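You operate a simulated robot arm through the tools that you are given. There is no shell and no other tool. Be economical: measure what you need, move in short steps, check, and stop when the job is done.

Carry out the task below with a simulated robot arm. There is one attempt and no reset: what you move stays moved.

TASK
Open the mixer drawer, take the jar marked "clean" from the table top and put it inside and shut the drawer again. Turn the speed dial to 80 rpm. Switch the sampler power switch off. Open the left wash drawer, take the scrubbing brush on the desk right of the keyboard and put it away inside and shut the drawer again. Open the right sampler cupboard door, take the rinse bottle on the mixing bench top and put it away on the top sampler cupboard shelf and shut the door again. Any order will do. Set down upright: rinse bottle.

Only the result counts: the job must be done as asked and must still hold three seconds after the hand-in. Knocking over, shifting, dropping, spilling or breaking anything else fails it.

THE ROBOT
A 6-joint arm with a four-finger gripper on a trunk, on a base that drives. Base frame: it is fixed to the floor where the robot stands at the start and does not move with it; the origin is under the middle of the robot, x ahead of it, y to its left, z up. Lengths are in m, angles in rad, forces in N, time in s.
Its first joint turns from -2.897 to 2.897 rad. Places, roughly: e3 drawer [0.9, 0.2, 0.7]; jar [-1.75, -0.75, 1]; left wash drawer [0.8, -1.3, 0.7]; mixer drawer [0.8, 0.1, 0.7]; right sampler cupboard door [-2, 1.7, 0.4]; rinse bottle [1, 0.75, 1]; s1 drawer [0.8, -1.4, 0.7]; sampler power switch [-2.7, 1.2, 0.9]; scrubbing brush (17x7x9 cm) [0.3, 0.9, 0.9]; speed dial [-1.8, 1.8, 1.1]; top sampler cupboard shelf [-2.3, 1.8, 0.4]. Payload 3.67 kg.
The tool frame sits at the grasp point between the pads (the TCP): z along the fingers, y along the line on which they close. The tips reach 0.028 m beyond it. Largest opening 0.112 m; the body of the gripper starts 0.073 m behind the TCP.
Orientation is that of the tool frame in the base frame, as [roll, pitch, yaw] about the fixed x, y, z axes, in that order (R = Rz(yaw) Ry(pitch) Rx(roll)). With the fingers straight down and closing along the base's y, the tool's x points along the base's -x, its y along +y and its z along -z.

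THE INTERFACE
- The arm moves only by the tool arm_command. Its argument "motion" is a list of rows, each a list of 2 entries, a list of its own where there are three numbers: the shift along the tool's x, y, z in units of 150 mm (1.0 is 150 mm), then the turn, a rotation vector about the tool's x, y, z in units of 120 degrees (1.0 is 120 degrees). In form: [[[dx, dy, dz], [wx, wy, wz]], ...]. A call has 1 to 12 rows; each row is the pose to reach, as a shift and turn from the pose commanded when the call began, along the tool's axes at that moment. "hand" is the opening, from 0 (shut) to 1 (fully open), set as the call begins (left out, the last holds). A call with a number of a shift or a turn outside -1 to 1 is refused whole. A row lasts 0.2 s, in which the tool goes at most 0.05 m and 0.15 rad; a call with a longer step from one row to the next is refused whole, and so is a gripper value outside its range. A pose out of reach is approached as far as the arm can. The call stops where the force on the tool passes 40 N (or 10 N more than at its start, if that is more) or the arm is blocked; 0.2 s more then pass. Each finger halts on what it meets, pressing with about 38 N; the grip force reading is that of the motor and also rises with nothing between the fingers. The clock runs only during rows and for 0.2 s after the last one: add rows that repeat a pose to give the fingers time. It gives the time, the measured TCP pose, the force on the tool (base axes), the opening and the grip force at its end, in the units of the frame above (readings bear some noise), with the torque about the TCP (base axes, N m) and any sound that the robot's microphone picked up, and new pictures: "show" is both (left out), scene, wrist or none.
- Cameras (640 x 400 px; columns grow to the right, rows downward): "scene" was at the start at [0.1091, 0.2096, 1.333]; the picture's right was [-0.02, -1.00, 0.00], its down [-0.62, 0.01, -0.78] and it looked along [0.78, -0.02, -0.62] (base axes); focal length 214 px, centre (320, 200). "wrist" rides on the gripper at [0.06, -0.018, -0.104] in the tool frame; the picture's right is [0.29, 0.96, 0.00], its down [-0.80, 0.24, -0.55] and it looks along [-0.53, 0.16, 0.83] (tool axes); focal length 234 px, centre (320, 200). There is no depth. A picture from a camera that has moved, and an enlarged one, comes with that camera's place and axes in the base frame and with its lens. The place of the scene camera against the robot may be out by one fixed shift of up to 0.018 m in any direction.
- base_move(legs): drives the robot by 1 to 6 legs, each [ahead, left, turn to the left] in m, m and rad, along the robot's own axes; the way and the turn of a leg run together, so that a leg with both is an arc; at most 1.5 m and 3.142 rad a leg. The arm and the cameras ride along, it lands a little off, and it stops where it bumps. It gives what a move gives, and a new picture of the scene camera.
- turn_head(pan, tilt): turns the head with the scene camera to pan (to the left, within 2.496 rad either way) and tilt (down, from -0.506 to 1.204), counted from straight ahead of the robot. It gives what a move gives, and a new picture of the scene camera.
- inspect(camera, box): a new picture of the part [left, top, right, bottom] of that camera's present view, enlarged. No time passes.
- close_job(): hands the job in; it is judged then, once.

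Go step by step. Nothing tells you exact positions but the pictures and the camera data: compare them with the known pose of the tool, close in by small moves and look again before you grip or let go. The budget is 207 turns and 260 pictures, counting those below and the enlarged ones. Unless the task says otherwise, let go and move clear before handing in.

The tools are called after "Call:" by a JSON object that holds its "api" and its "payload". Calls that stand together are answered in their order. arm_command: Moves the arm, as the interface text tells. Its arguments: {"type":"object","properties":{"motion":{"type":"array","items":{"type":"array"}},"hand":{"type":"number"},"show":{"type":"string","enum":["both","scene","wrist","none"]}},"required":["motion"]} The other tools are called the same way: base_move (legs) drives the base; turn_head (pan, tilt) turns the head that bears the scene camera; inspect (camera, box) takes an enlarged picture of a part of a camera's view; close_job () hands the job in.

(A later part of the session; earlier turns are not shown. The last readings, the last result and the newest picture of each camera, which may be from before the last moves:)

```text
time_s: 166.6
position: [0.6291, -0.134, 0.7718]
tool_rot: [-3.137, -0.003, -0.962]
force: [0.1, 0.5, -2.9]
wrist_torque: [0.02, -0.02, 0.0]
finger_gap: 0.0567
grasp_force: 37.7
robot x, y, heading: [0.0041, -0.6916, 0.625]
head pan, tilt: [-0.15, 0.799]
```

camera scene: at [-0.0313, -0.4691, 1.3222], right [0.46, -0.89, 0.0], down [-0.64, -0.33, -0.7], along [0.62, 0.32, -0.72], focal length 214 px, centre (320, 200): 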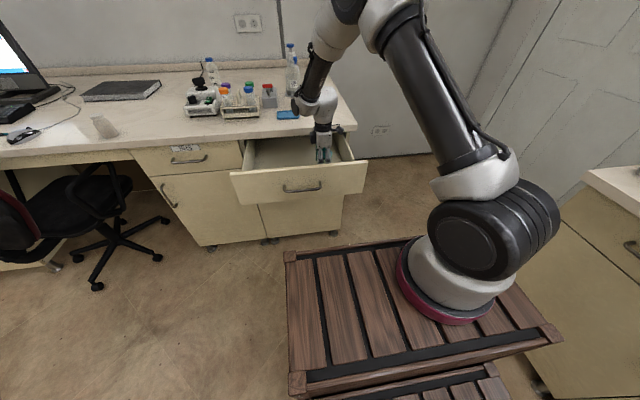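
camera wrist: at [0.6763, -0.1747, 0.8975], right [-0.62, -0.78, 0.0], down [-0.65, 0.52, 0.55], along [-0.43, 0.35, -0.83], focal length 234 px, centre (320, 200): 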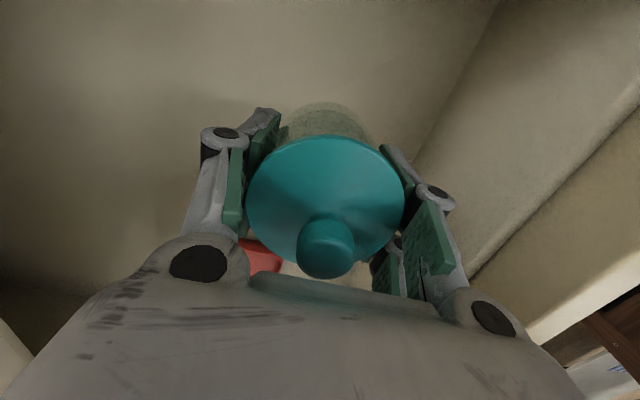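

Call:
{"api": "arm_command", "payload": {"motion": [[[0, 0, 0.025], [0, 0, 0]], [[0, 0, 0.05], [0, 0, 0]], [[0, 0, 0.075], [0, 0, 0]], [[0, 0, 0.1], [0, 0, 0]]], "show": "none"}}

```text
time_s: 167.6
position: [0.6276, -0.1354, 0.7569]
tool_rot: [-3.139, -0.001, -0.963]
force: [-0.1, 0.2, -3.6]
wrist_torque: [0.03, 0.06, 0.02]
finger_gap: 0.0567
grasp_force: 37.9
robot x, y, heading: [0.0073, -0.6888, 0.63]
head pan, tilt: [-0.15, 0.799]
```

Call:
{"api": "arm_command", "payload": {"motion": [[[0, 0, 0.025], [0, 0, 0]], [[0, 0, 0.05], [0, 0, 0]], [[0, 0, 0.075], [0, 0, 0]], [[0, 0, 0.1], [0, 0, 0]]], "show": "wrist"}}

```text
time_s: 168.6
position: [0.6291, -0.1365, 0.7404]
tool_rot: [-3.141, -0.001, -0.963]
force: [-0.6, -0.5, -3.4]
wrist_torque: [0.03, 0.01, 0.02]
finger_gap: 0.0568
grasp_force: 37.8
robot x, y, heading: [0.0041, -0.6899, 0.627]
head pan, tilt: [-0.15, 0.799]
camera wrist: at [0.6769, -0.1748, 0.8449], right [-0.62, -0.78, 0.0], down [-0.65, 0.52, 0.55], along [-0.43, 0.34, -0.83], focal length 234 px, centre (320, 200)
```

wrist: 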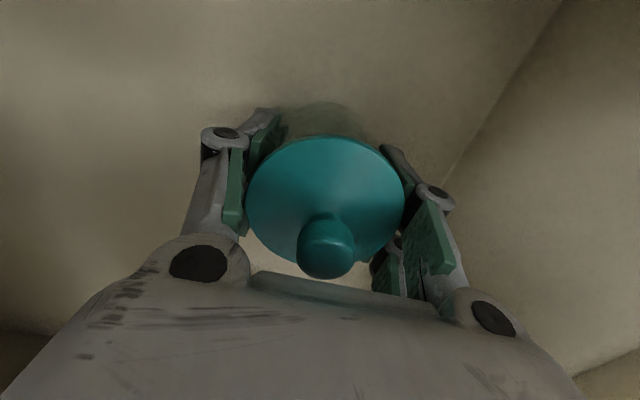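

Call:
{"api": "arm_command", "payload": {"motion": [[[0, 0, 0.02], [0, 0, 0]], [[0, 0, 0.04], [0, 0, 0]], [[0, 0, 0.06], [0, 0, 0]], [[0, 0, 0.08], [0, 0, 0]]], "show": "none"}}

```text
time_s: 169.7
position: [0.6299, -0.1352, 0.7334]
tool_rot: [-3.134, 0.0, -0.965]
force: [3.7, -1.2, 11.0]
wrist_torque: [-0.28, 0.19, 0.09]
finger_gap: 0.0566
grasp_force: 38.0
robot x, y, heading: [0.0006, -0.6841, 0.626]
head pan, tilt: [-0.15, 0.799]
stopped in row 4: the force on the tool passed its limit at 42 N (the readings are from after the stop); the commanded pose is now the measured one
```

Contact with the drawer floor. I release and rise.

Call:
{"api": "arm_command", "payload": {"motion": [[[0, 0, -0.01], [0, 0, 0]], [[0, 0, -0.01], [0, 0, 0]], [[0, 0, -0.01], [0, 0, 0]], [[0, 0, -0.01], [0, 0, 0]]], "hand": 0.85, "show": "wrist"}}

Call:
{"api": "arm_command", "payload": {"motion": [[[0, 0, -0.15], [0, 0, 0]], [[0, 0, -0.35], [0, 0, 0]], [[0, 0, -0.55], [0, 0, 0]], [[0, 0, -0.75], [0, 0, 0]], [[0, 0, -1.0], [0, 0, 0]]], "show": "none"}}

Call:
{"api": "arm_command", "payload": {"motion": [[[0, 0, -0.25], [0, 0, 0]], [[0, 0, -0.5], [0, 0, 0]], [[0, 0, -0.7], [0, 0, 0]], [[0, 0, -0.7], [0, 0, 0]]]}}

```text
time_s: 170.7
position: [0.6286, -0.1346, 0.7334]
tool_rot: [-3.134, 0.001, -0.965]
force: [-0.5, -0.3, -0.2]
wrist_torque: [0.02, 0.02, 0.0]
finger_gap: 0.095
grasp_force: 0.1
robot x, y, heading: [0.0062, -0.6915, 0.634]
head pan, tilt: [-0.15, 0.799]
camera wrist: at [0.6771, -0.1746, 0.8383], right [-0.62, -0.78, -0.01], down [-0.66, 0.52, 0.55], along [-0.43, 0.35, -0.83], focal length 234 px, centre (320, 200)
```

wrist: 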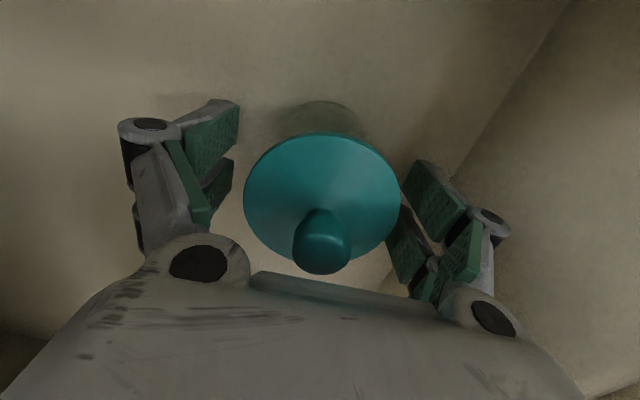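

```text
time_s: 171.9
position: [0.6272, -0.136, 0.8843]
tool_rot: [-3.133, 0.0, -0.962]
force: [0.0, -0.2, 0.7]
wrist_torque: [-0.01, 0.02, -0.01]
finger_gap: 0.0952
grasp_force: 0.0
robot x, y, heading: [0.0019, -0.6871, 0.629]
head pan, tilt: [-0.15, 0.799]
```

```text
time_s: 172.9
position: [0.6266, -0.1366, 0.9895]
tool_rot: [-3.137, -0.002, -0.961]
force: [-0.2, 0.2, -0.5]
wrist_torque: [0.01, -0.01, 0.01]
finger_gap: 0.0952
grasp_force: 0.0
robot x, y, heading: [0.0044, -0.6913, 0.626]
head pan, tilt: [-0.15, 0.799]
camera scene: at [-0.0312, -0.4693, 1.3222], right [0.46, -0.89, 0.0], down [-0.64, -0.33, -0.7], along [0.62, 0.32, -0.72], focal length 214 px, centre (320, 200)
camera wrist: at [0.6741, -0.176, 1.0943], right [-0.62, -0.78, -0.01], down [-0.66, 0.52, 0.55], along [-0.43, 0.35, -0.83], focal length 234 px, centre (320, 200)
```

scene: 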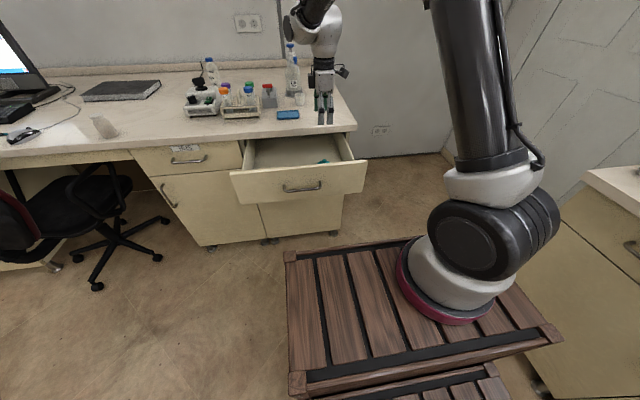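
wrist: 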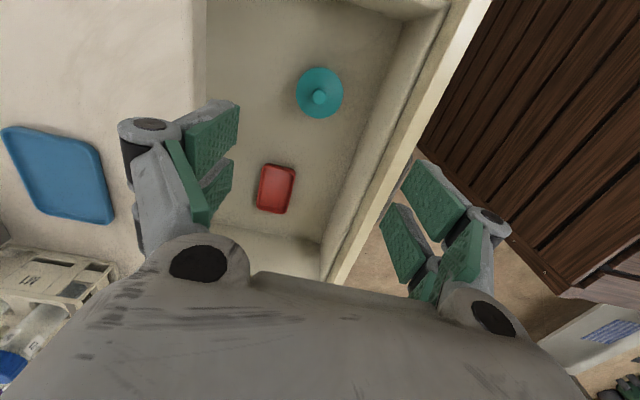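

Jar stands in the drawer. I back off, shift left, and pitch the tool forward with closed fingers to push this drawer shut.

Call:
{"api": "base_move", "payload": {"legs": [[-0.32, 0.1, 0]]}}

Call:
{"api": "arm_command", "payload": {"motion": [[[0, 0, 0.05], [0.068, 0, 0]], [[0, 0, 0.1], [0.136, 0, 0]], [[0, 0, 0.15], [0.204, 0, 0]], [[0, 0, 0.2], [0.272, 0, 0]], [[0, 0, 0.25], [0.34, 0, 0]], [[0, 0, 0.3], [0.41, 0, 0]], [[0, 0, 0.35], [0.48, 0, 0]], [[0, 0, 0.4], [0.55, 0, 0]], [[0, 0, 0.4], [0.62, 0, 0]], [[0, 0, 0.4], [0.69, 0, 0]], [[0, 0, 0.4], [0.75, 0, 0]]], "hand": 0, "show": "none"}}

Call:
{"api": "arm_command", "payload": {"motion": [[[0, 0.25, 0], [0, 0, 0]], [[0, 0.5, 0], [0, 0, 0]], [[0, 0.75, 0], [0, 0, 0]], [[0, 0.8, 0], [0, 0, 0]], [[0, 0.8, 0], [0, 0, 0]]]}}

```text
time_s: 175.1
position: [0.3199, -0.2463, 0.9888]
tool_rot: [-3.135, 0.0, -0.973]
force: [-0.1, -0.2, -0.6]
wrist_torque: [-0.03, 0.01, -0.01]
finger_gap: 0.0952
grasp_force: 0.1
robot x, y, heading: [-0.3114, -0.7912, 0.616]
head pan, tilt: [-0.15, 0.799]
camera scene: at [-0.3404, -0.5735, 1.3222], right [0.45, -0.89, 0.0], down [-0.64, -0.32, -0.7], along [0.62, 0.31, -0.72], focal length 214 px, centre (320, 200)
```

scene: 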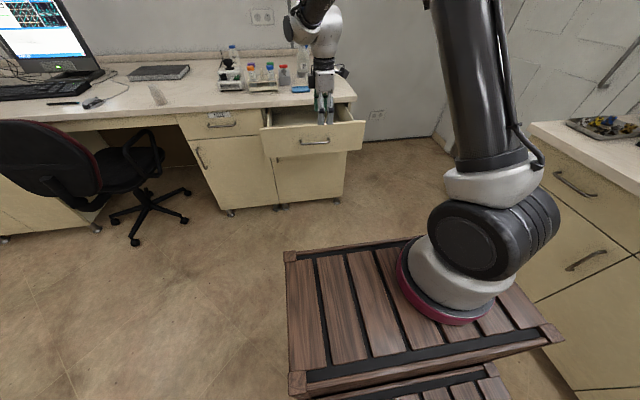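

```text
time_s: 177.5
position: [0.3216, -0.2462, 0.9299]
tool_rot: [-1.561, 0.002, -0.973]
force: [-0.6, -0.6, -0.4]
wrist_torque: [0.01, 0.02, -0.01]
finger_gap: 0.0
grasp_force: 35.6
out of reach, approached as far as the arm can: row 4, 5
robot x, y, heading: [-0.3075, -0.7921, 0.615]
head pan, tilt: [-0.15, 0.799]
```

```text
time_s: 178.7
position: [0.3212, -0.2445, 0.8109]
tool_rot: [-1.564, -0.001, -0.975]
force: [0.3, -0.2, -0.8]
wrist_torque: [0.04, -0.03, -0.02]
finger_gap: 0.0001
grasp_force: 35.9
robot x, y, heading: [-0.3065, -0.792, 0.617]
head pan, tilt: [-0.15, 0.799]
camera scene: at [-0.3403, -0.5735, 1.3222], right [0.45, -0.89, 0.0], down [-0.64, -0.32, -0.7], along [0.62, 0.31, -0.72], focal length 214 px, centre (320, 200)
camera wrist: at [0.2683, -0.3534, 0.8277], right [0.17, -0.23, -0.96], down [-0.9, 0.35, -0.24], along [0.39, 0.91, -0.15], focal length 234 px, centre (320, 200)
```

scene: 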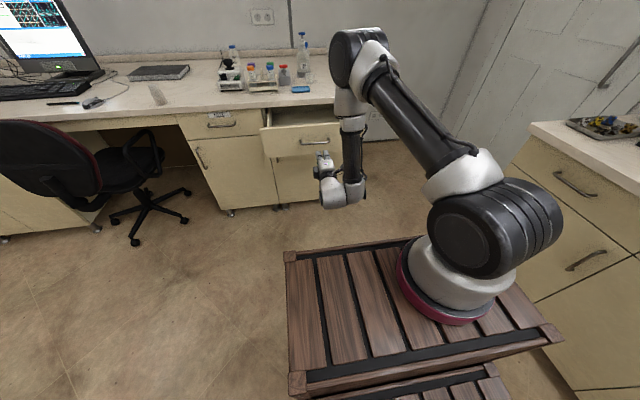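
wrist: 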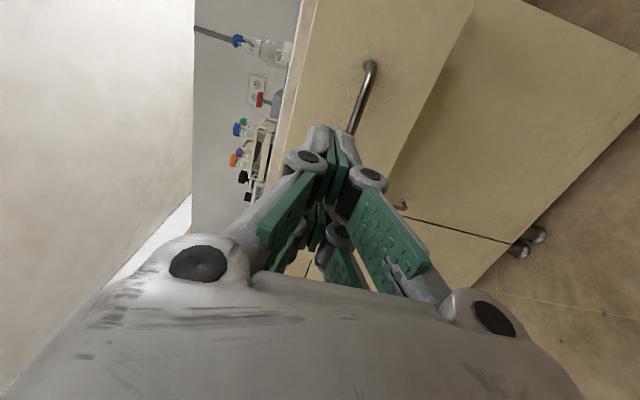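

Aligned. I push with the base.

Call:
{"api": "base_move", "payload": {"legs": [[0.39, 0.0, 0]]}}

Call:
{"api": "base_move", "payload": {"legs": [[0.05, 0, 0]]}}

Call:
{"api": "inspect", "payload": {"camera": "scene", "box": [200, 60, 400, 220]}}

```text
time_s: 181.2
position: [0.6434, -0.0227, 0.8095]
tool_rot: [-1.564, 0.002, -0.977]
force: [0.7, -0.8, -0.4]
wrist_torque: [-0.02, 0.03, 0.0]
finger_gap: 0.0001
grasp_force: 35.9
robot x, y, heading: [0.0104, -0.5697, 0.605]
head pan, tilt: [-0.15, 0.799]
camera scene: at [-0.0201, -0.3475, 1.3222], right [0.45, -0.89, 0.0], down [-0.64, -0.32, -0.7], along [0.62, 0.31, -0.72], focal length 214 px, centre (320, 200)
```

scene: 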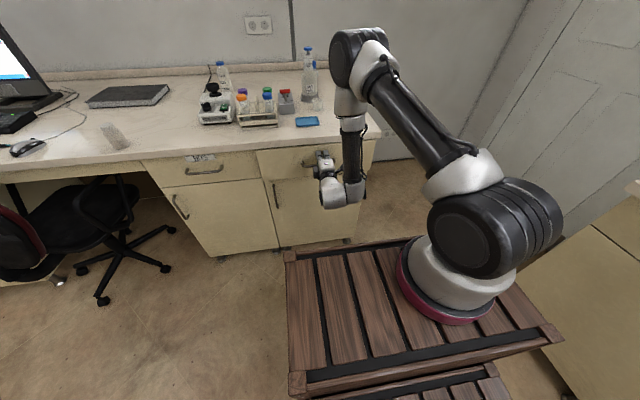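

```text
time_s: 182.1
position: [0.6661, -0.0057, 0.8101]
tool_rot: [-1.566, 0.0, -0.974]
force: [-5.2, -8.5, 4.8]
wrist_torque: [0.15, 0.0, 0.15]
finger_gap: 0.0063
grasp_force: 35.8
robot x, y, heading: [0.0383, -0.5544, 0.612]
head pan, tilt: [-0.15, 0.799]
stopped in leg 1: the force on the tool passed its limit at 91 N (the readings are from after the stop); the commanded pose is now the measured one
camera scene: at [0.0061, -0.3294, 1.3223], right [0.45, -0.89, 0.0], down [-0.64, -0.32, -0.7], along [0.62, 0.31, -0.72], focal length 214 px, centre (320, 200)
```

scene: 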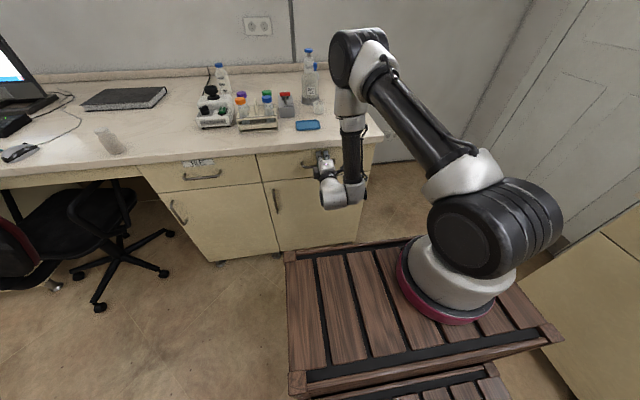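

```text
2.50 times, centred on (300, 140) of scene
camera zoom: at [0.0061, -0.3294, 1.3223], right [0.45, -0.89, 0.0], down [-0.64, -0.32, -0.7], along [0.62, 0.31, -0.72], focal length 536 px, centre (370, 350)
```

zoom: 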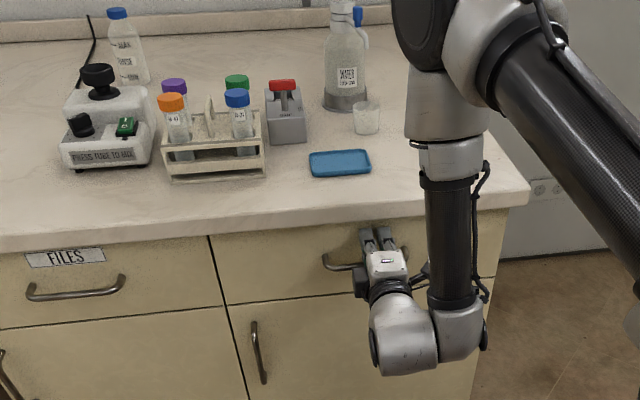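

Mixer drawer is shut, and the bottle labelled RINSE stands by the vortex mixer. Next I go over to the sampler counter to look at the cupboard, dial and switch.

Call:
{"api": "base_move", "payload": {"legs": [[-0.45, 0, 0], [0, 0, 1.585], [1.35, 0, 0]]}}

Call:
{"api": "turn_head", "payload": {"pan": 0.2, "tilt": 0.45}}

```text
time_s: 195.0
position: [-1.6418, 0.9521, 0.8095]
tool_rot: [-1.566, -0.001, 0.589]
force: [-0.1, 0.2, -0.1]
wrist_torque: [-0.02, 0.0, 0.01]
finger_gap: 0.0
grasp_force: 35.7
robot x, y, heading: [-1.0993, 0.3192, 2.177]
head pan, tilt: [-0.15, 0.799]
camera scene: at [-1.3248, 0.2826, 1.3222], right [0.9, 0.44, 0.0], down [0.32, -0.64, -0.7], along [-0.31, 0.63, -0.72], focal length 214 px, centre (320, 200)
```

scene: 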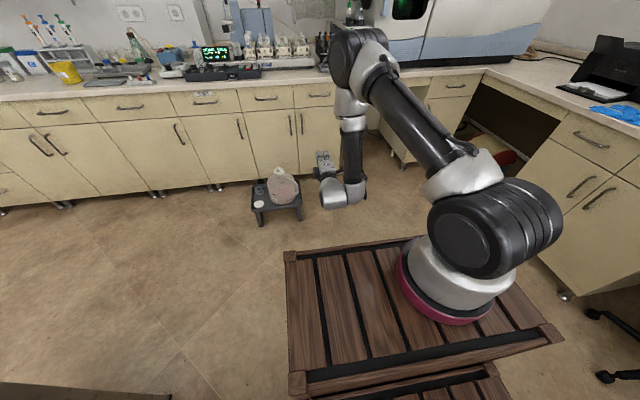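

```text
time_s: 195.9
position: [-1.6423, 0.9508, 0.8098]
tool_rot: [-1.567, -0.002, 0.586]
force: [0.3, 0.5, -0.2]
wrist_torque: [0.0, 0.03, 0.02]
finger_gap: 0.0
grasp_force: 35.8
robot x, y, heading: [-1.1033, 0.3229, 2.172]
head pan, tilt: [0.201, 0.45]
camera scene: at [-1.3555, 0.2738, 1.3526], right [0.69, 0.72, 0.0], down [0.31, -0.3, -0.9], along [-0.65, 0.62, -0.44], focal length 214 px, centre (320, 200)
```

scene: 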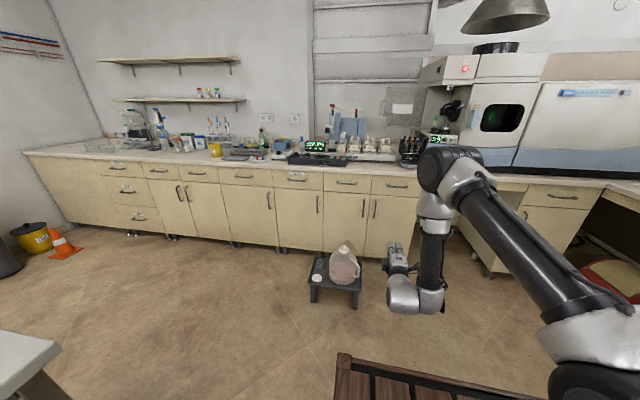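

The double door under the sampler has its right door hinged on the right; a stool with a jug stands left of it. I zoom on sampler, dial and switch.

Call:
{"api": "inspect", "payload": {"camera": "scene", "box": [250, 90, 410, 190]}}

Call:
{"api": "inspect", "payload": {"camera": "scene", "box": [380, 60, 500, 170]}}

Call:
{"api": "inspect", "payload": {"camera": "scene", "box": [300, 170, 460, 310]}}

```text
4.00 times, centred on (330, 140) of scene
camera zoom: at [-1.3555, 0.2738, 1.3526], right [0.69, 0.72, 0.0], down [0.31, -0.3, -0.9], along [-0.65, 0.62, -0.44], focal length 858 px, centre (280, 440)
```

zoom: 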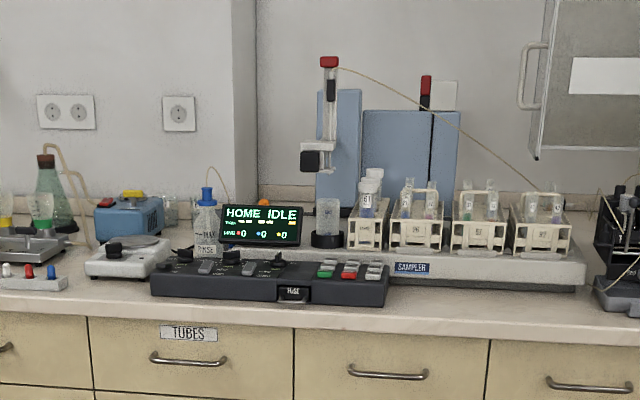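

```text
3.64 times, centred on (440, 115) of scene
camera zoom: at [-1.3555, 0.2738, 1.3526], right [0.69, 0.72, 0.0], down [0.31, -0.3, -0.9], along [-0.65, 0.62, -0.44], focal length 780 px, centre (-116, 509)
```

zoom: 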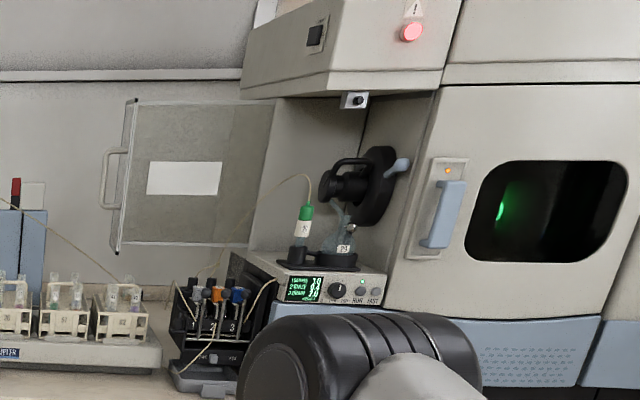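

```text
2.86 times, centred on (380, 240) of scene
camera zoom: at [-1.3555, 0.2738, 1.3526], right [0.69, 0.72, 0.0], down [0.31, -0.3, -0.9], along [-0.65, 0.62, -0.44], focal length 613 px, centre (149, 86)
```

zoom: 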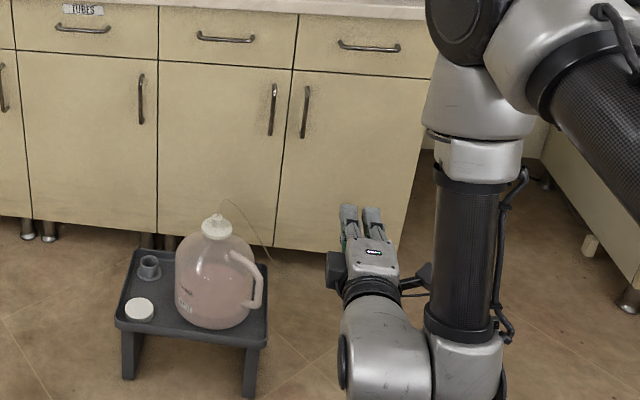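

The dial sits on the pump box front near (−1.81, 1.79, 1.1). I move closer for a better look at it.

Call:
{"api": "base_move", "payload": {"legs": [[0.0, -0.38, 0.02], [0.35, 0, 0]]}}

Call:
{"api": "turn_head", "payload": {"pan": 0.1, "tilt": 0.2}}

```text
time_s: 200.2
position: [-1.5454, 1.4535, 0.8092]
tool_rot: [-1.567, -0.002, 0.602]
force: [-0.2, 0.5, 0.4]
wrist_torque: [0.02, -0.03, 0.01]
finger_gap: 0.0001
grasp_force: 35.7
robot x, y, heading: [-0.996, 0.827, 2.186]
head pan, tilt: [0.201, 0.45]
camera scene: at [-1.2499, 0.7781, 1.3526], right [0.68, 0.73, 0.0], down [0.32, -0.3, -0.9], along [-0.66, 0.62, -0.44], focal length 214 px, centre (320, 200)
```

scene: 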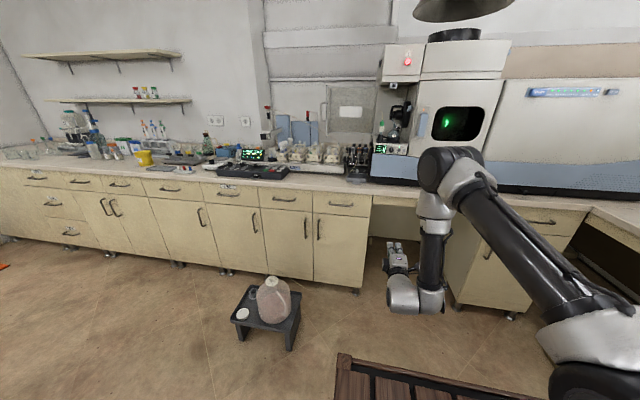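

```text
time_s: 200.9
position: [-1.5425, 1.4536, 0.8087]
tool_rot: [-1.566, 0.0, 0.601]
force: [1.3, -0.5, -0.8]
wrist_torque: [0.03, 0.0, 0.04]
finger_gap: 0.0003
grasp_force: 36.0
robot x, y, heading: [-0.9995, 0.8263, 2.191]
head pan, tilt: [0.099, 0.201]
camera scene: at [-1.2441, 0.7855, 1.3758], right [0.75, 0.66, 0.0], down [0.13, -0.15, -0.98], along [-0.64, 0.74, -0.2], focal length 214 px, centre (320, 200)
```

scene: 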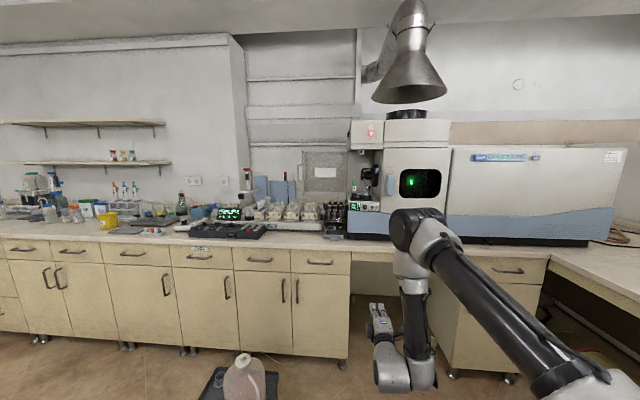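

Call:
{"api": "inspect", "payload": {"camera": "scene", "box": [335, 165, 405, 240]}}

Call:
{"api": "inspect", "payload": {"camera": "scene", "box": [365, 195, 385, 215]}}

```text
5.33 times, centred on (370, 202) of scene
camera zoom: at [-1.2441, 0.7855, 1.3758], right [0.75, 0.66, 0.0], down [0.13, -0.15, -0.98], along [-0.64, 0.74, -0.2], focal length 1144 px, centre (53, 187)
```

zoom: 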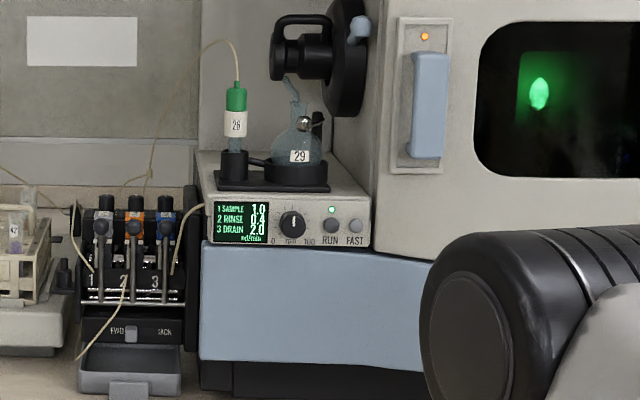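

```text
16.00 times, centred on (375, 205) of scene
camera zoom: at [-1.2441, 0.7855, 1.3758], right [0.75, 0.66, 0.0], down [0.13, -0.15, -0.98], along [-0.64, 0.74, -0.2], focal length 3432 px, centre (-560, 120)
```

zoom: 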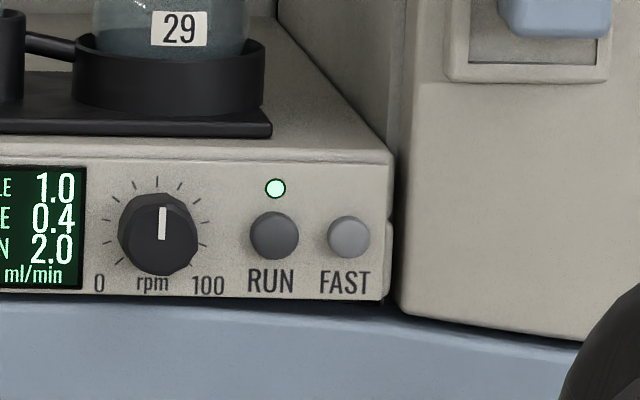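

The dial (0–100 over about 270°) points at roughly 50; 80 is three ticks clockwise. I raise the tool to dial height (z ≈ 1.094).

Call:
{"api": "arm_command", "payload": {"motion": [[[0, -0.3, 0], [0, -0.012, 0]], [[0, -0.6, 0], [0, -0.012, 0]], [[0, -0.9, 0], [0, -0.012, 0]], [[0, -1.0, 0], [0, -0.012, 0]]], "hand": 0.5, "show": "none"}}

Call:
{"api": "arm_command", "payload": {"motion": [[[0, -0.3, 0.1], [0, 0, 0]], [[0, -0.6, 0.2], [0, 0, 0]], [[0, -0.9, 0.3], [0, 0, 0]], [[0, -0.9, 0.5], [0, 0, 0]], [[0, -0.9, 0.5], [0, 0, 0]]]}}

```text
time_s: 201.9
position: [-1.5471, 1.4504, 0.9585]
tool_rot: [-1.567, 0.0, 0.62]
force: [-0.2, -0.7, 0.5]
wrist_torque: [0.0, -0.04, 0.02]
finger_gap: 0.0561
grasp_force: 0.0
robot x, y, heading: [-0.9991, 0.8236, 2.188]
head pan, tilt: [0.099, 0.201]
```

```text
time_s: 203.1
position: [-1.596, 1.5056, 1.0953]
tool_rot: [-1.567, -0.001, 0.618]
force: [-0.3, 0.0, -0.4]
wrist_torque: [-0.02, -0.01, -0.03]
finger_gap: 0.056
grasp_force: 0.0
out of reach, approached as far as the arm can: row 2, 3, 4, 5
robot x, y, heading: [-0.9979, 0.8292, 2.188]
head pan, tilt: [0.099, 0.201]
camera scene: at [-1.244, 0.7855, 1.3759], right [0.75, 0.66, 0.0], down [0.13, -0.15, -0.98], along [-0.64, 0.74, -0.2], focal length 214 px, centre (320, 200)
camera wrist: at [-1.4871, 1.4549, 1.1141], right [0.23, 0.17, -0.96], down [-0.33, -0.91, -0.24], along [-0.91, 0.37, -0.16], focal length 234 px, centre (320, 200)
```

scene: 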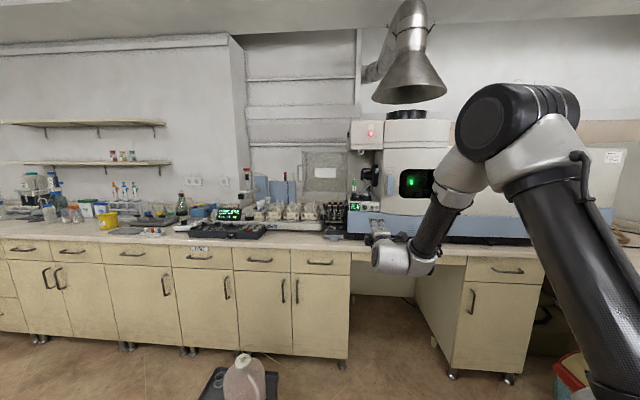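
wrist: 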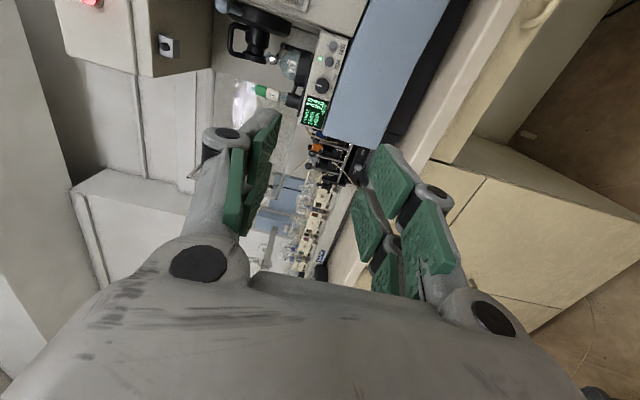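

The dial is straight ahead, ~0.4 m. I drive forward 0.28 m.

Call:
{"api": "base_move", "payload": {"legs": [[0.28, 0, 0.005]]}}

Call:
{"api": "arm_command", "payload": {"motion": [[[0, 0, 0], [0, 0, 0]]], "show": "wrist"}}

Call:
{"api": "inspect", "payload": {"camera": "wrist", "box": [240, 40, 440, 240]}}

```text
time_s: 205.1
position: [-1.7629, 1.7371, 1.0958]
tool_rot: [-1.568, -0.002, 0.621]
force: [0.4, 0.7, -1.0]
wrist_torque: [-0.03, 0.01, 0.02]
finger_gap: 0.0561
grasp_force: 0.1
robot x, y, heading: [-1.1677, 1.0623, 2.191]
head pan, tilt: [0.099, 0.201]
camera scene: at [-1.4102, 1.0182, 1.3758], right [0.75, 0.66, 0.0], down [0.13, -0.15, -0.98], along [-0.65, 0.74, -0.2], focal length 214 px, centre (320, 200)
```

scene: 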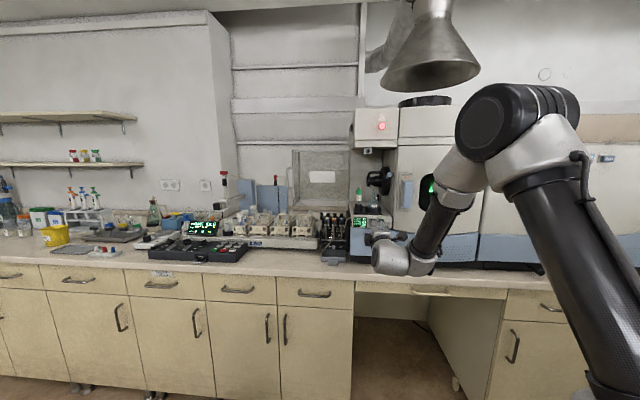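

```text
time_s: 205.5
position: [-1.7636, 1.7367, 1.0962]
tool_rot: [-1.567, -0.003, 0.619]
force: [-0.3, 0.1, 0.2]
wrist_torque: [-0.03, 0.04, 0.01]
finger_gap: 0.056
grasp_force: 0.1
robot x, y, heading: [-1.1636, 1.0552, 2.189]
head pan, tilt: [0.099, 0.201]
camera wrist: at [-1.6554, 1.6865, 1.114], right [0.23, 0.17, -0.96], down [-0.33, -0.91, -0.24], along [-0.92, 0.37, -0.16], focal length 234 px, centre (320, 200)
```

wrist: 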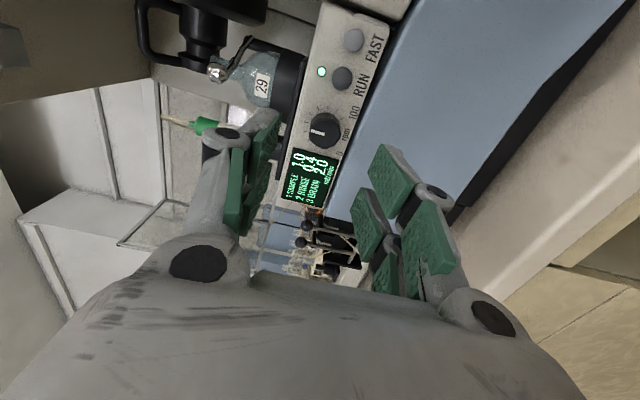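

```text
2.00 times, centred on (340, 140) of wrist
camera zoom: at [-1.6554, 1.6865, 1.114], right [0.23, 0.17, -0.96], down [-0.33, -0.91, -0.24], along [-0.92, 0.37, -0.16], focal length 468 px, centre (280, 320)
```

zoom: 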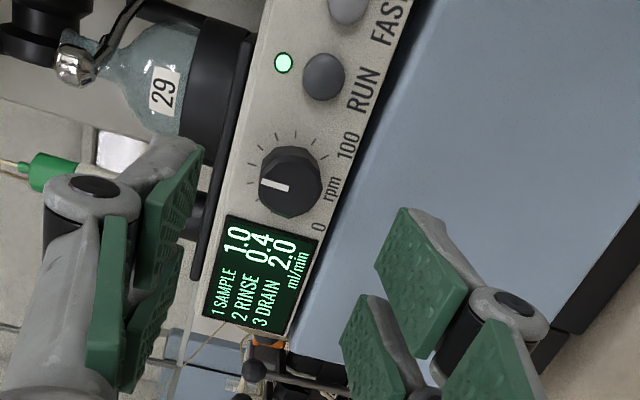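

I advance 3.5 cm and lower 4 mm, then re-check alignment.

Call:
{"api": "arm_command", "payload": {"motion": [[[0, 0.03, 0.12], [0, 0, 0]], [[0, 0.03, 0.23], [0, 0, 0]], [[0, 0.03, 0.23], [0, 0, 0]]], "show": "wrist"}}

Call:
{"api": "inspect", "payload": {"camera": "wrist", "box": [240, 40, 440, 240]}}

```text
time_s: 206.3
position: [-1.7837, 1.7648, 1.0917]
tool_rot: [-1.568, -0.002, 0.61]
force: [-0.2, 0.3, 0.1]
wrist_torque: [0.0, 0.01, 0.02]
finger_gap: 0.056
grasp_force: 0.0
robot x, y, heading: [-1.1667, 1.0626, 2.197]
head pan, tilt: [0.099, 0.201]
camera wrist: at [-1.6764, 1.7136, 1.1101], right [0.24, 0.17, -0.96], down [-0.34, -0.91, -0.24], along [-0.91, 0.38, -0.16], focal length 234 px, centre (320, 200)
```

wrist: 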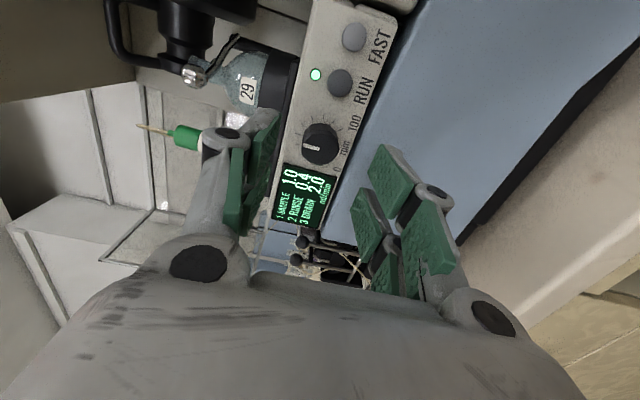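

```text
2.00 times, centred on (340, 140) of wrist
camera zoom: at [-1.6764, 1.7136, 1.1101], right [0.24, 0.17, -0.96], down [-0.34, -0.91, -0.24], along [-0.91, 0.38, -0.16], focal length 468 px, centre (280, 320)
```

zoom: 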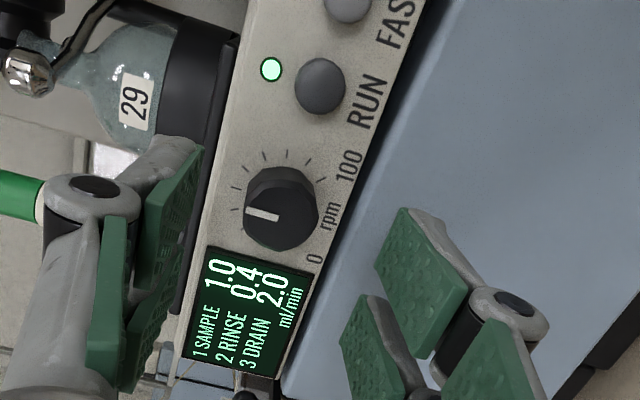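

I check from the scene camera how far the fingertips are from the knob.

Call:
{"api": "turn_head", "payload": {"pan": 0.0, "tilt": 0.25}}

Call:
{"api": "inspect", "payload": {"camera": "scene", "box": [340, 170, 440, 270]}}

```text
time_s: 207.0
position: [-1.7848, 1.7638, 1.0913]
tool_rot: [-1.569, -0.001, 0.611]
force: [-0.1, -0.1, 0.6]
wrist_torque: [-0.01, 0.0, 0.0]
finger_gap: 0.0557
grasp_force: 0.2
robot x, y, heading: [-1.169, 1.063, 2.193]
head pan, tilt: [0.0, 0.25]
camera scene: at [-1.4031, 1.024, 1.3713], right [0.81, 0.58, 0.0], down [0.14, -0.2, -0.97], along [-0.56, 0.79, -0.25], focal length 214 px, centre (320, 200)
```

scene: 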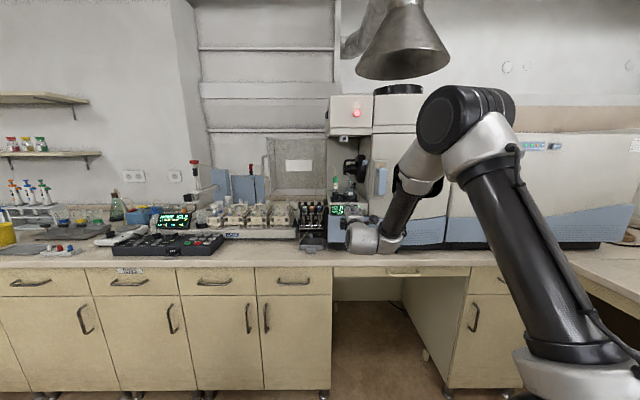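

```text
4.00 times, centred on (390, 220) of scene
camera zoom: at [-1.4031, 1.024, 1.3713], right [0.81, 0.58, 0.0], down [0.14, -0.2, -0.97], along [-0.56, 0.79, -0.25], focal length 858 px, centre (40, 120)
```

zoom: 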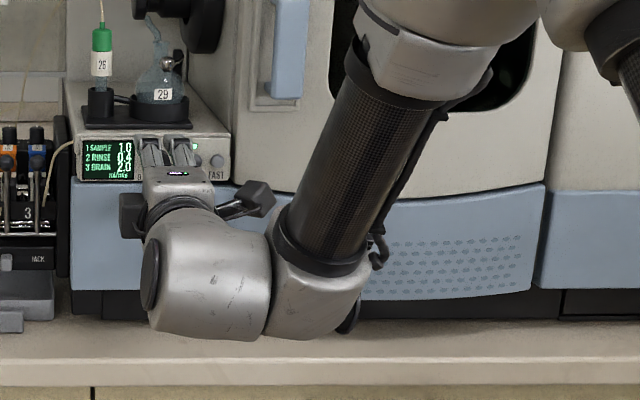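

The instrument front is at b≈2.55, so the knob is ~8 cm beyond the TCP. I advance 5 cm with a 3 mm left correction.

Call:
{"api": "arm_command", "payload": {"motion": [[[-0.02, 0, 0.12], [0, -0.007, 0]], [[-0.02, 0, 0.24], [0, -0.007, 0]], [[-0.02, 0, 0.33], [0, -0.007, 0]], [[-0.02, 0, 0.33], [0, -0.007, 0]]], "show": "none"}}

Call:
{"api": "inspect", "payload": {"camera": "wrist", "box": [240, 60, 440, 260]}}

```text
time_s: 208.0
position: [-1.8233, 1.7951, 1.0924]
tool_rot: [-1.571, -0.003, 0.62]
force: [0.2, -0.9, -0.2]
wrist_torque: [-0.03, -0.01, 0.0]
finger_gap: 0.0559
grasp_force: 0.2
out of reach, approached as far as the arm can: row 1, 2, 3, 4
robot x, y, heading: [-1.1661, 1.0591, 2.191]
head pan, tilt: [0.0, 0.25]
```

```text
2.00 times, centred on (340, 160) of wrist
camera zoom: at [-1.7147, 1.7456, 1.1104], right [0.23, 0.17, -0.96], down [-0.33, -0.91, -0.24], along [-0.92, 0.37, -0.16], focal length 468 px, centre (280, 280)
```

zoom: 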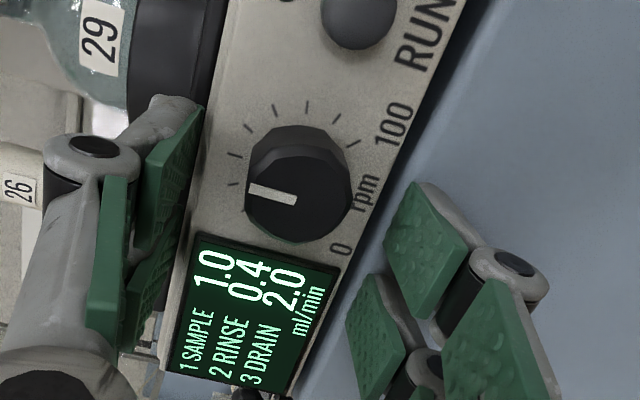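

The arm drifted ~8 mm left near a lateral limit; I correct with a tiny base shift and lower 6 mm.

Call:
{"api": "base_move", "payload": {"legs": [[0, -0.01, 0]]}}

Call:
{"api": "arm_command", "payload": {"motion": [[[0, 0.04, 0], [0, 0, 0]], [[0, 0.04, 0], [0, 0, 0]]], "show": "none"}}

Call:
{"api": "inspect", "payload": {"camera": "wrist", "box": [240, 60, 440, 260]}}

```text
time_s: 208.7
position: [-1.8145, 1.8014, 1.0927]
tool_rot: [-1.57, -0.001, 0.62]
force: [0.3, 0.8, -0.1]
wrist_torque: [0.01, 0.02, -0.02]
finger_gap: 0.0562
grasp_force: 0.1
robot x, y, heading: [-1.1586, 1.0683, 2.191]
head pan, tilt: [0.0, 0.25]
camera scene: at [-1.3949, 1.0299, 1.3713], right [0.81, 0.58, 0.0], down [0.14, -0.2, -0.97], along [-0.56, 0.79, -0.25], focal length 214 px, centre (320, 200)
```

scene: 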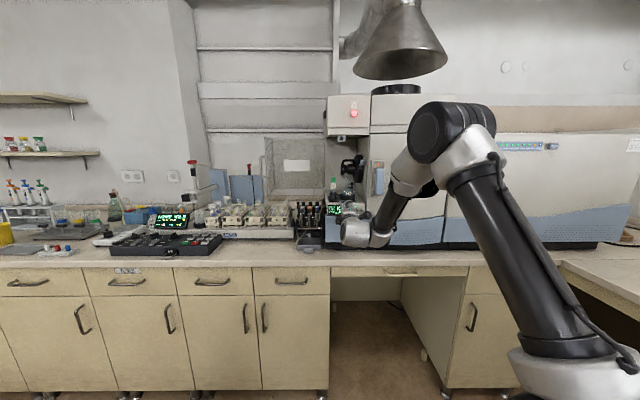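

```text
time_s: 209.3
position: [-1.8155, 1.8015, 1.0899]
tool_rot: [-1.562, 0.0, 0.62]
force: [1.7, -4.2, 30.8]
wrist_torque: [0.44, 0.68, 0.2]
finger_gap: 0.058
grasp_force: 18.4
robot x, y, heading: [-1.1561, 1.0625, 2.194]
head pan, tilt: [0.0, 0.25]
```

```text
2.00 times, centred on (340, 160) of wrist
camera zoom: at [-1.7068, 1.7513, 1.1081], right [0.23, 0.17, -0.96], down [-0.33, -0.91, -0.25], along [-0.92, 0.37, -0.15], focal length 468 px, centre (280, 280)
```

zoom: 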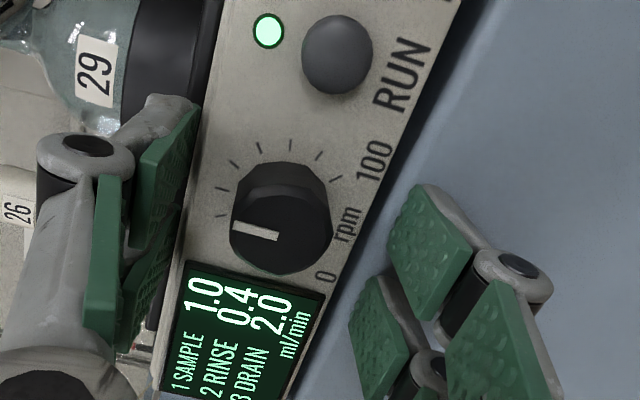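

The upper finger touches the box top, so I retract 3 cm, narrow the fingers, and come in again.

Call:
{"api": "arm_command", "payload": {"motion": [[[0, -0.03, 0], [0, 0, 0]], [[0, -0.03, -0.1], [0, 0, 0]], [[0, -0.03, -0.22], [0, 0, 0]], [[0, -0.03, -0.22], [0, 0, 0]]], "show": "none"}}

Call:
{"api": "arm_command", "payload": {"motion": [[[0, 0, 0], [0, 0, 0]], [[0, 0, 0], [0, 0, 0]]], "hand": 0.36, "show": "none"}}

Call:
{"api": "inspect", "payload": {"camera": "wrist", "box": [240, 60, 440, 260]}}

```text
time_s: 209.9
position: [-1.8123, 1.7967, 1.09]
tool_rot: [-1.571, -0.002, 0.62]
force: [-12.8, 11.0, -2.0]
wrist_torque: [-0.32, -0.35, 0.01]
finger_gap: 0.0533
grasp_force: 0.2
robot x, y, heading: [-1.1568, 1.0658, 2.195]
head pan, tilt: [0.0, 0.25]
stopped in row 2: the force on the tool passed its limit at 53 N (the readings are from after the stop); the commanded pose is now the measured one
```

```text
time_s: 210.5
position: [-1.8113, 1.7974, 1.0936]
tool_rot: [-1.568, -0.001, 0.618]
force: [-16.3, 12.7, 15.1]
wrist_torque: [-0.43, -0.63, 0.24]
finger_gap: 0.0486
grasp_force: 8.2
robot x, y, heading: [-1.1566, 1.0678, 2.193]
head pan, tilt: [0.0, 0.25]
```

```text
2.00 times, centred on (340, 160) of wrist
camera zoom: at [-1.7035, 1.7468, 1.1106], right [0.23, 0.17, -0.96], down [-0.33, -0.91, -0.24], along [-0.92, 0.37, -0.16], focal length 468 px, centre (280, 280)
```

zoom: 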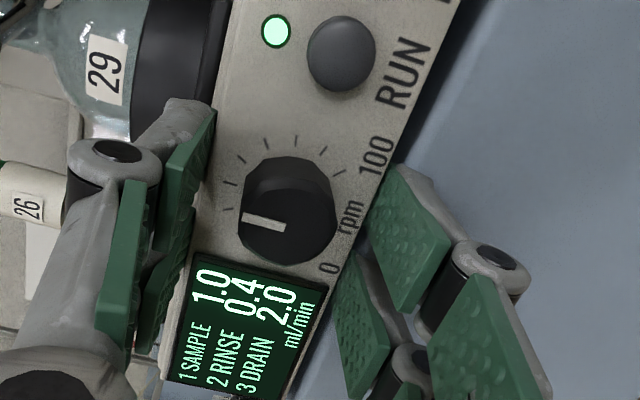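

Something is hooked while retracting; I open the fingers a little to free them and then retract gently.

Call:
{"api": "arm_command", "payload": {"motion": [[[0, 0, 0], [0, 0, 0]], [[0, 0, 0], [0, 0, 0]]], "hand": 0.6, "show": "none"}}

Call:
{"api": "inspect", "payload": {"camera": "wrist", "box": [160, 60, 480, 260]}}

```text
time_s: 211.1
position: [-1.8111, 1.7974, 1.0876]
tool_rot: [-1.574, -0.002, 0.618]
force: [-25.4, 23.2, -5.7]
wrist_torque: [-0.9, -0.82, -0.26]
finger_gap: 0.0577
grasp_force: 0.1
robot x, y, heading: [-1.1572, 1.064, 2.187]
head pan, tilt: [0.0, 0.25]
```

```text
2.00 times, centred on (320, 160) of wrist
camera zoom: at [-1.704, 1.7475, 1.1073], right [0.24, 0.17, -0.96], down [-0.33, -0.91, -0.24], along [-0.91, 0.37, -0.16], focal length 468 px, centre (320, 280)
```

zoom: 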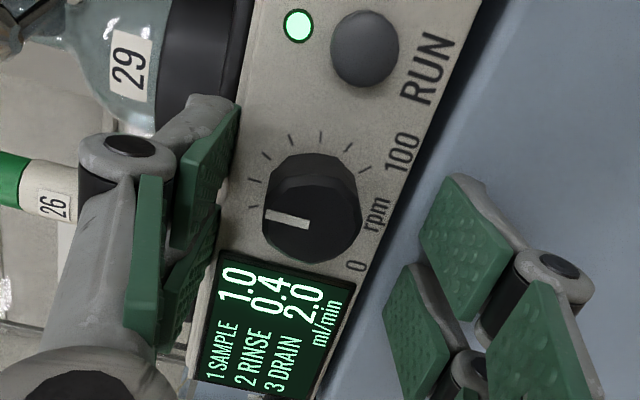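

The upper finger is what is held. I look from the scene camera.

Call:
{"api": "inspect", "payload": {"camera": "scene", "box": [320, 170, 400, 250]}}

Call:
{"api": "inspect", "payload": {"camera": "wrist", "box": [210, 90, 310, 190]}}

```text
5.00 times, centred on (360, 210) of scene
camera zoom: at [-1.3964, 1.0313, 1.3711], right [0.81, 0.58, 0.0], down [0.14, -0.2, -0.97], along [-0.56, 0.79, -0.25], focal length 1072 px, centre (120, 150)
```

zoom: 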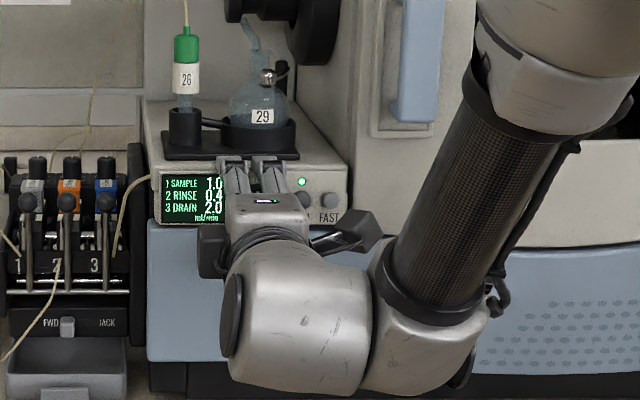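

```text
4.00 times, centred on (260, 140) of wrist
camera zoom: at [-1.704, 1.7475, 1.1073], right [0.24, 0.17, -0.96], down [-0.33, -0.91, -0.24], along [-0.91, 0.37, -0.16], focal length 937 px, centre (560, 440)
```

zoom: 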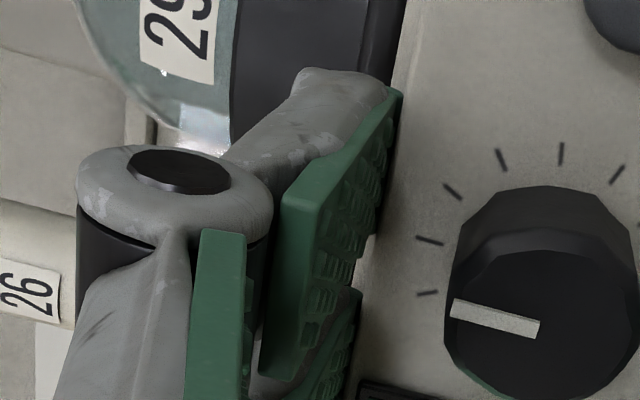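

I try lifting 5 mm to free the upper finger.

Call:
{"api": "arm_command", "payload": {"motion": [[[0, -0.015, 0], [0, 0, 0]], [[0, -0.035, 0], [0, 0, 0]], [[0, -0.035, 0], [0, 0, 0]]], "hand": 0.5, "show": "none"}}

```text
time_s: 211.9
position: [-1.8116, 1.7977, 1.0922]
tool_rot: [-1.576, -0.002, 0.62]
force: [-11.6, 10.5, -14.5]
wrist_torque: [-0.78, -0.91, -0.2]
finger_gap: 0.0494
grasp_force: 0.1
robot x, y, heading: [-1.1583, 1.0656, 2.194]
head pan, tilt: [0.0, 0.25]
```

It seems the upper finger slid under the flask tray and is caught since my sideways shift. I go forward again to the force-free spot, then will retrace: left first, then straight back.

Call:
{"api": "arm_command", "payload": {"motion": [[[0, 0.01, 0.02], [0, 0, 0]], [[0, 0.01, 0.04], [0, 0, 0]], [[0, 0.01, 0.04], [0, 0, 0]]], "hand": 0.5, "show": "none"}}

```text
time_s: 212.7
position: [-1.8144, 1.8015, 1.0946]
tool_rot: [-1.569, -0.002, 0.618]
force: [0.5, -1.3, -0.4]
wrist_torque: [0.02, -0.01, -0.04]
finger_gap: 0.056
grasp_force: 0.0
robot x, y, heading: [-1.1587, 1.0662, 2.193]
head pan, tilt: [0.0, 0.25]
```

Free again. Now left 1 cm, then back in small steps.

Call:
{"api": "arm_command", "payload": {"motion": [[[-0.035, 0, 0], [0, 0, 0]], [[-0.067, 0, 0], [0, 0, 0]], [[-0.067, 0, -0.03], [0, 0, 0]], [[-0.067, 0, -0.06], [0, 0, 0]], [[-0.067, 0, -0.06], [0, 0, 0]]], "show": "none"}}

Call:
{"api": "inspect", "payload": {"camera": "wrist", "box": [160, 60, 480, 260]}}

```text
time_s: 213.9
position: [-1.8175, 1.7898, 1.0955]
tool_rot: [-1.571, -0.002, 0.62]
force: [0.7, 0.4, 0.1]
wrist_torque: [-0.02, -0.01, -0.01]
finger_gap: 0.0558
grasp_force: 0.0
robot x, y, heading: [-1.155, 1.0642, 2.196]
head pan, tilt: [0.0, 0.25]
```

```text
2.00 times, centred on (320, 160) of wrist
camera zoom: at [-1.7091, 1.7378, 1.1128], right [0.24, 0.17, -0.96], down [-0.33, -0.91, -0.24], along [-0.91, 0.37, -0.16], focal length 468 px, centre (320, 280)
```

zoom: 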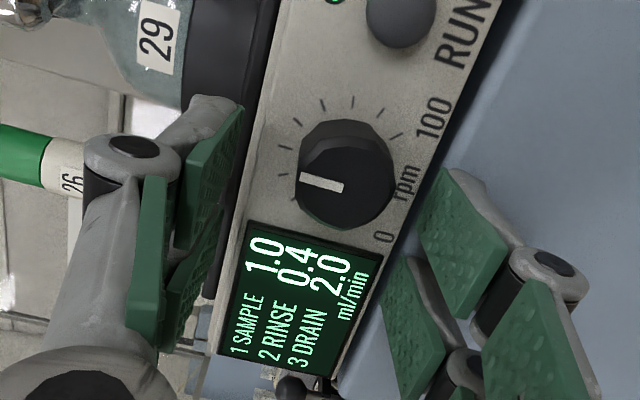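

Freed. I retract another 3.5 cm.

Call:
{"api": "arm_command", "payload": {"motion": [[[0, 0, -0.06], [0, 0, 0]], [[0, 0, -0.13], [0, 0, 0]], [[0, 0, -0.23], [0, 0, 0]], [[0, 0, -0.23], [0, 0, 0]]], "show": "none"}}

Call:
{"api": "inspect", "payload": {"camera": "scene", "box": [320, 160, 400, 240]}}

```text
time_s: 214.9
position: [-1.7962, 1.7586, 1.095]
tool_rot: [-1.57, -0.001, 0.618]
force: [0.3, 0.0, -0.4]
wrist_torque: [0.0, 0.01, 0.05]
finger_gap: 0.0561
grasp_force: 0.0
robot x, y, heading: [-1.1567, 1.0661, 2.193]
head pan, tilt: [0.0, 0.25]
```

```text
5.00 times, centred on (360, 200) of scene
camera zoom: at [-1.395, 1.03, 1.3713], right [0.81, 0.58, 0.0], down [0.14, -0.2, -0.97], along [-0.56, 0.79, -0.25], focal length 1072 px, centre (120, 200)
```

zoom: 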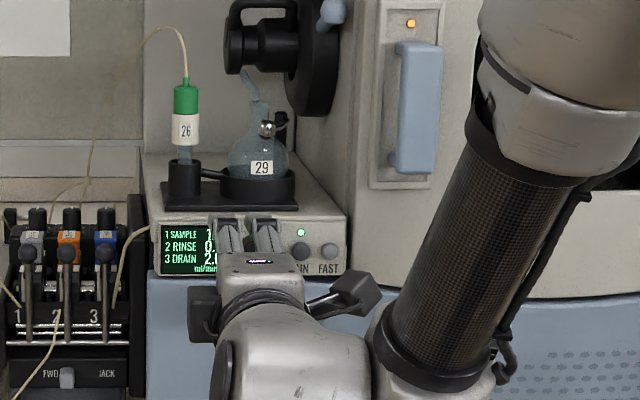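

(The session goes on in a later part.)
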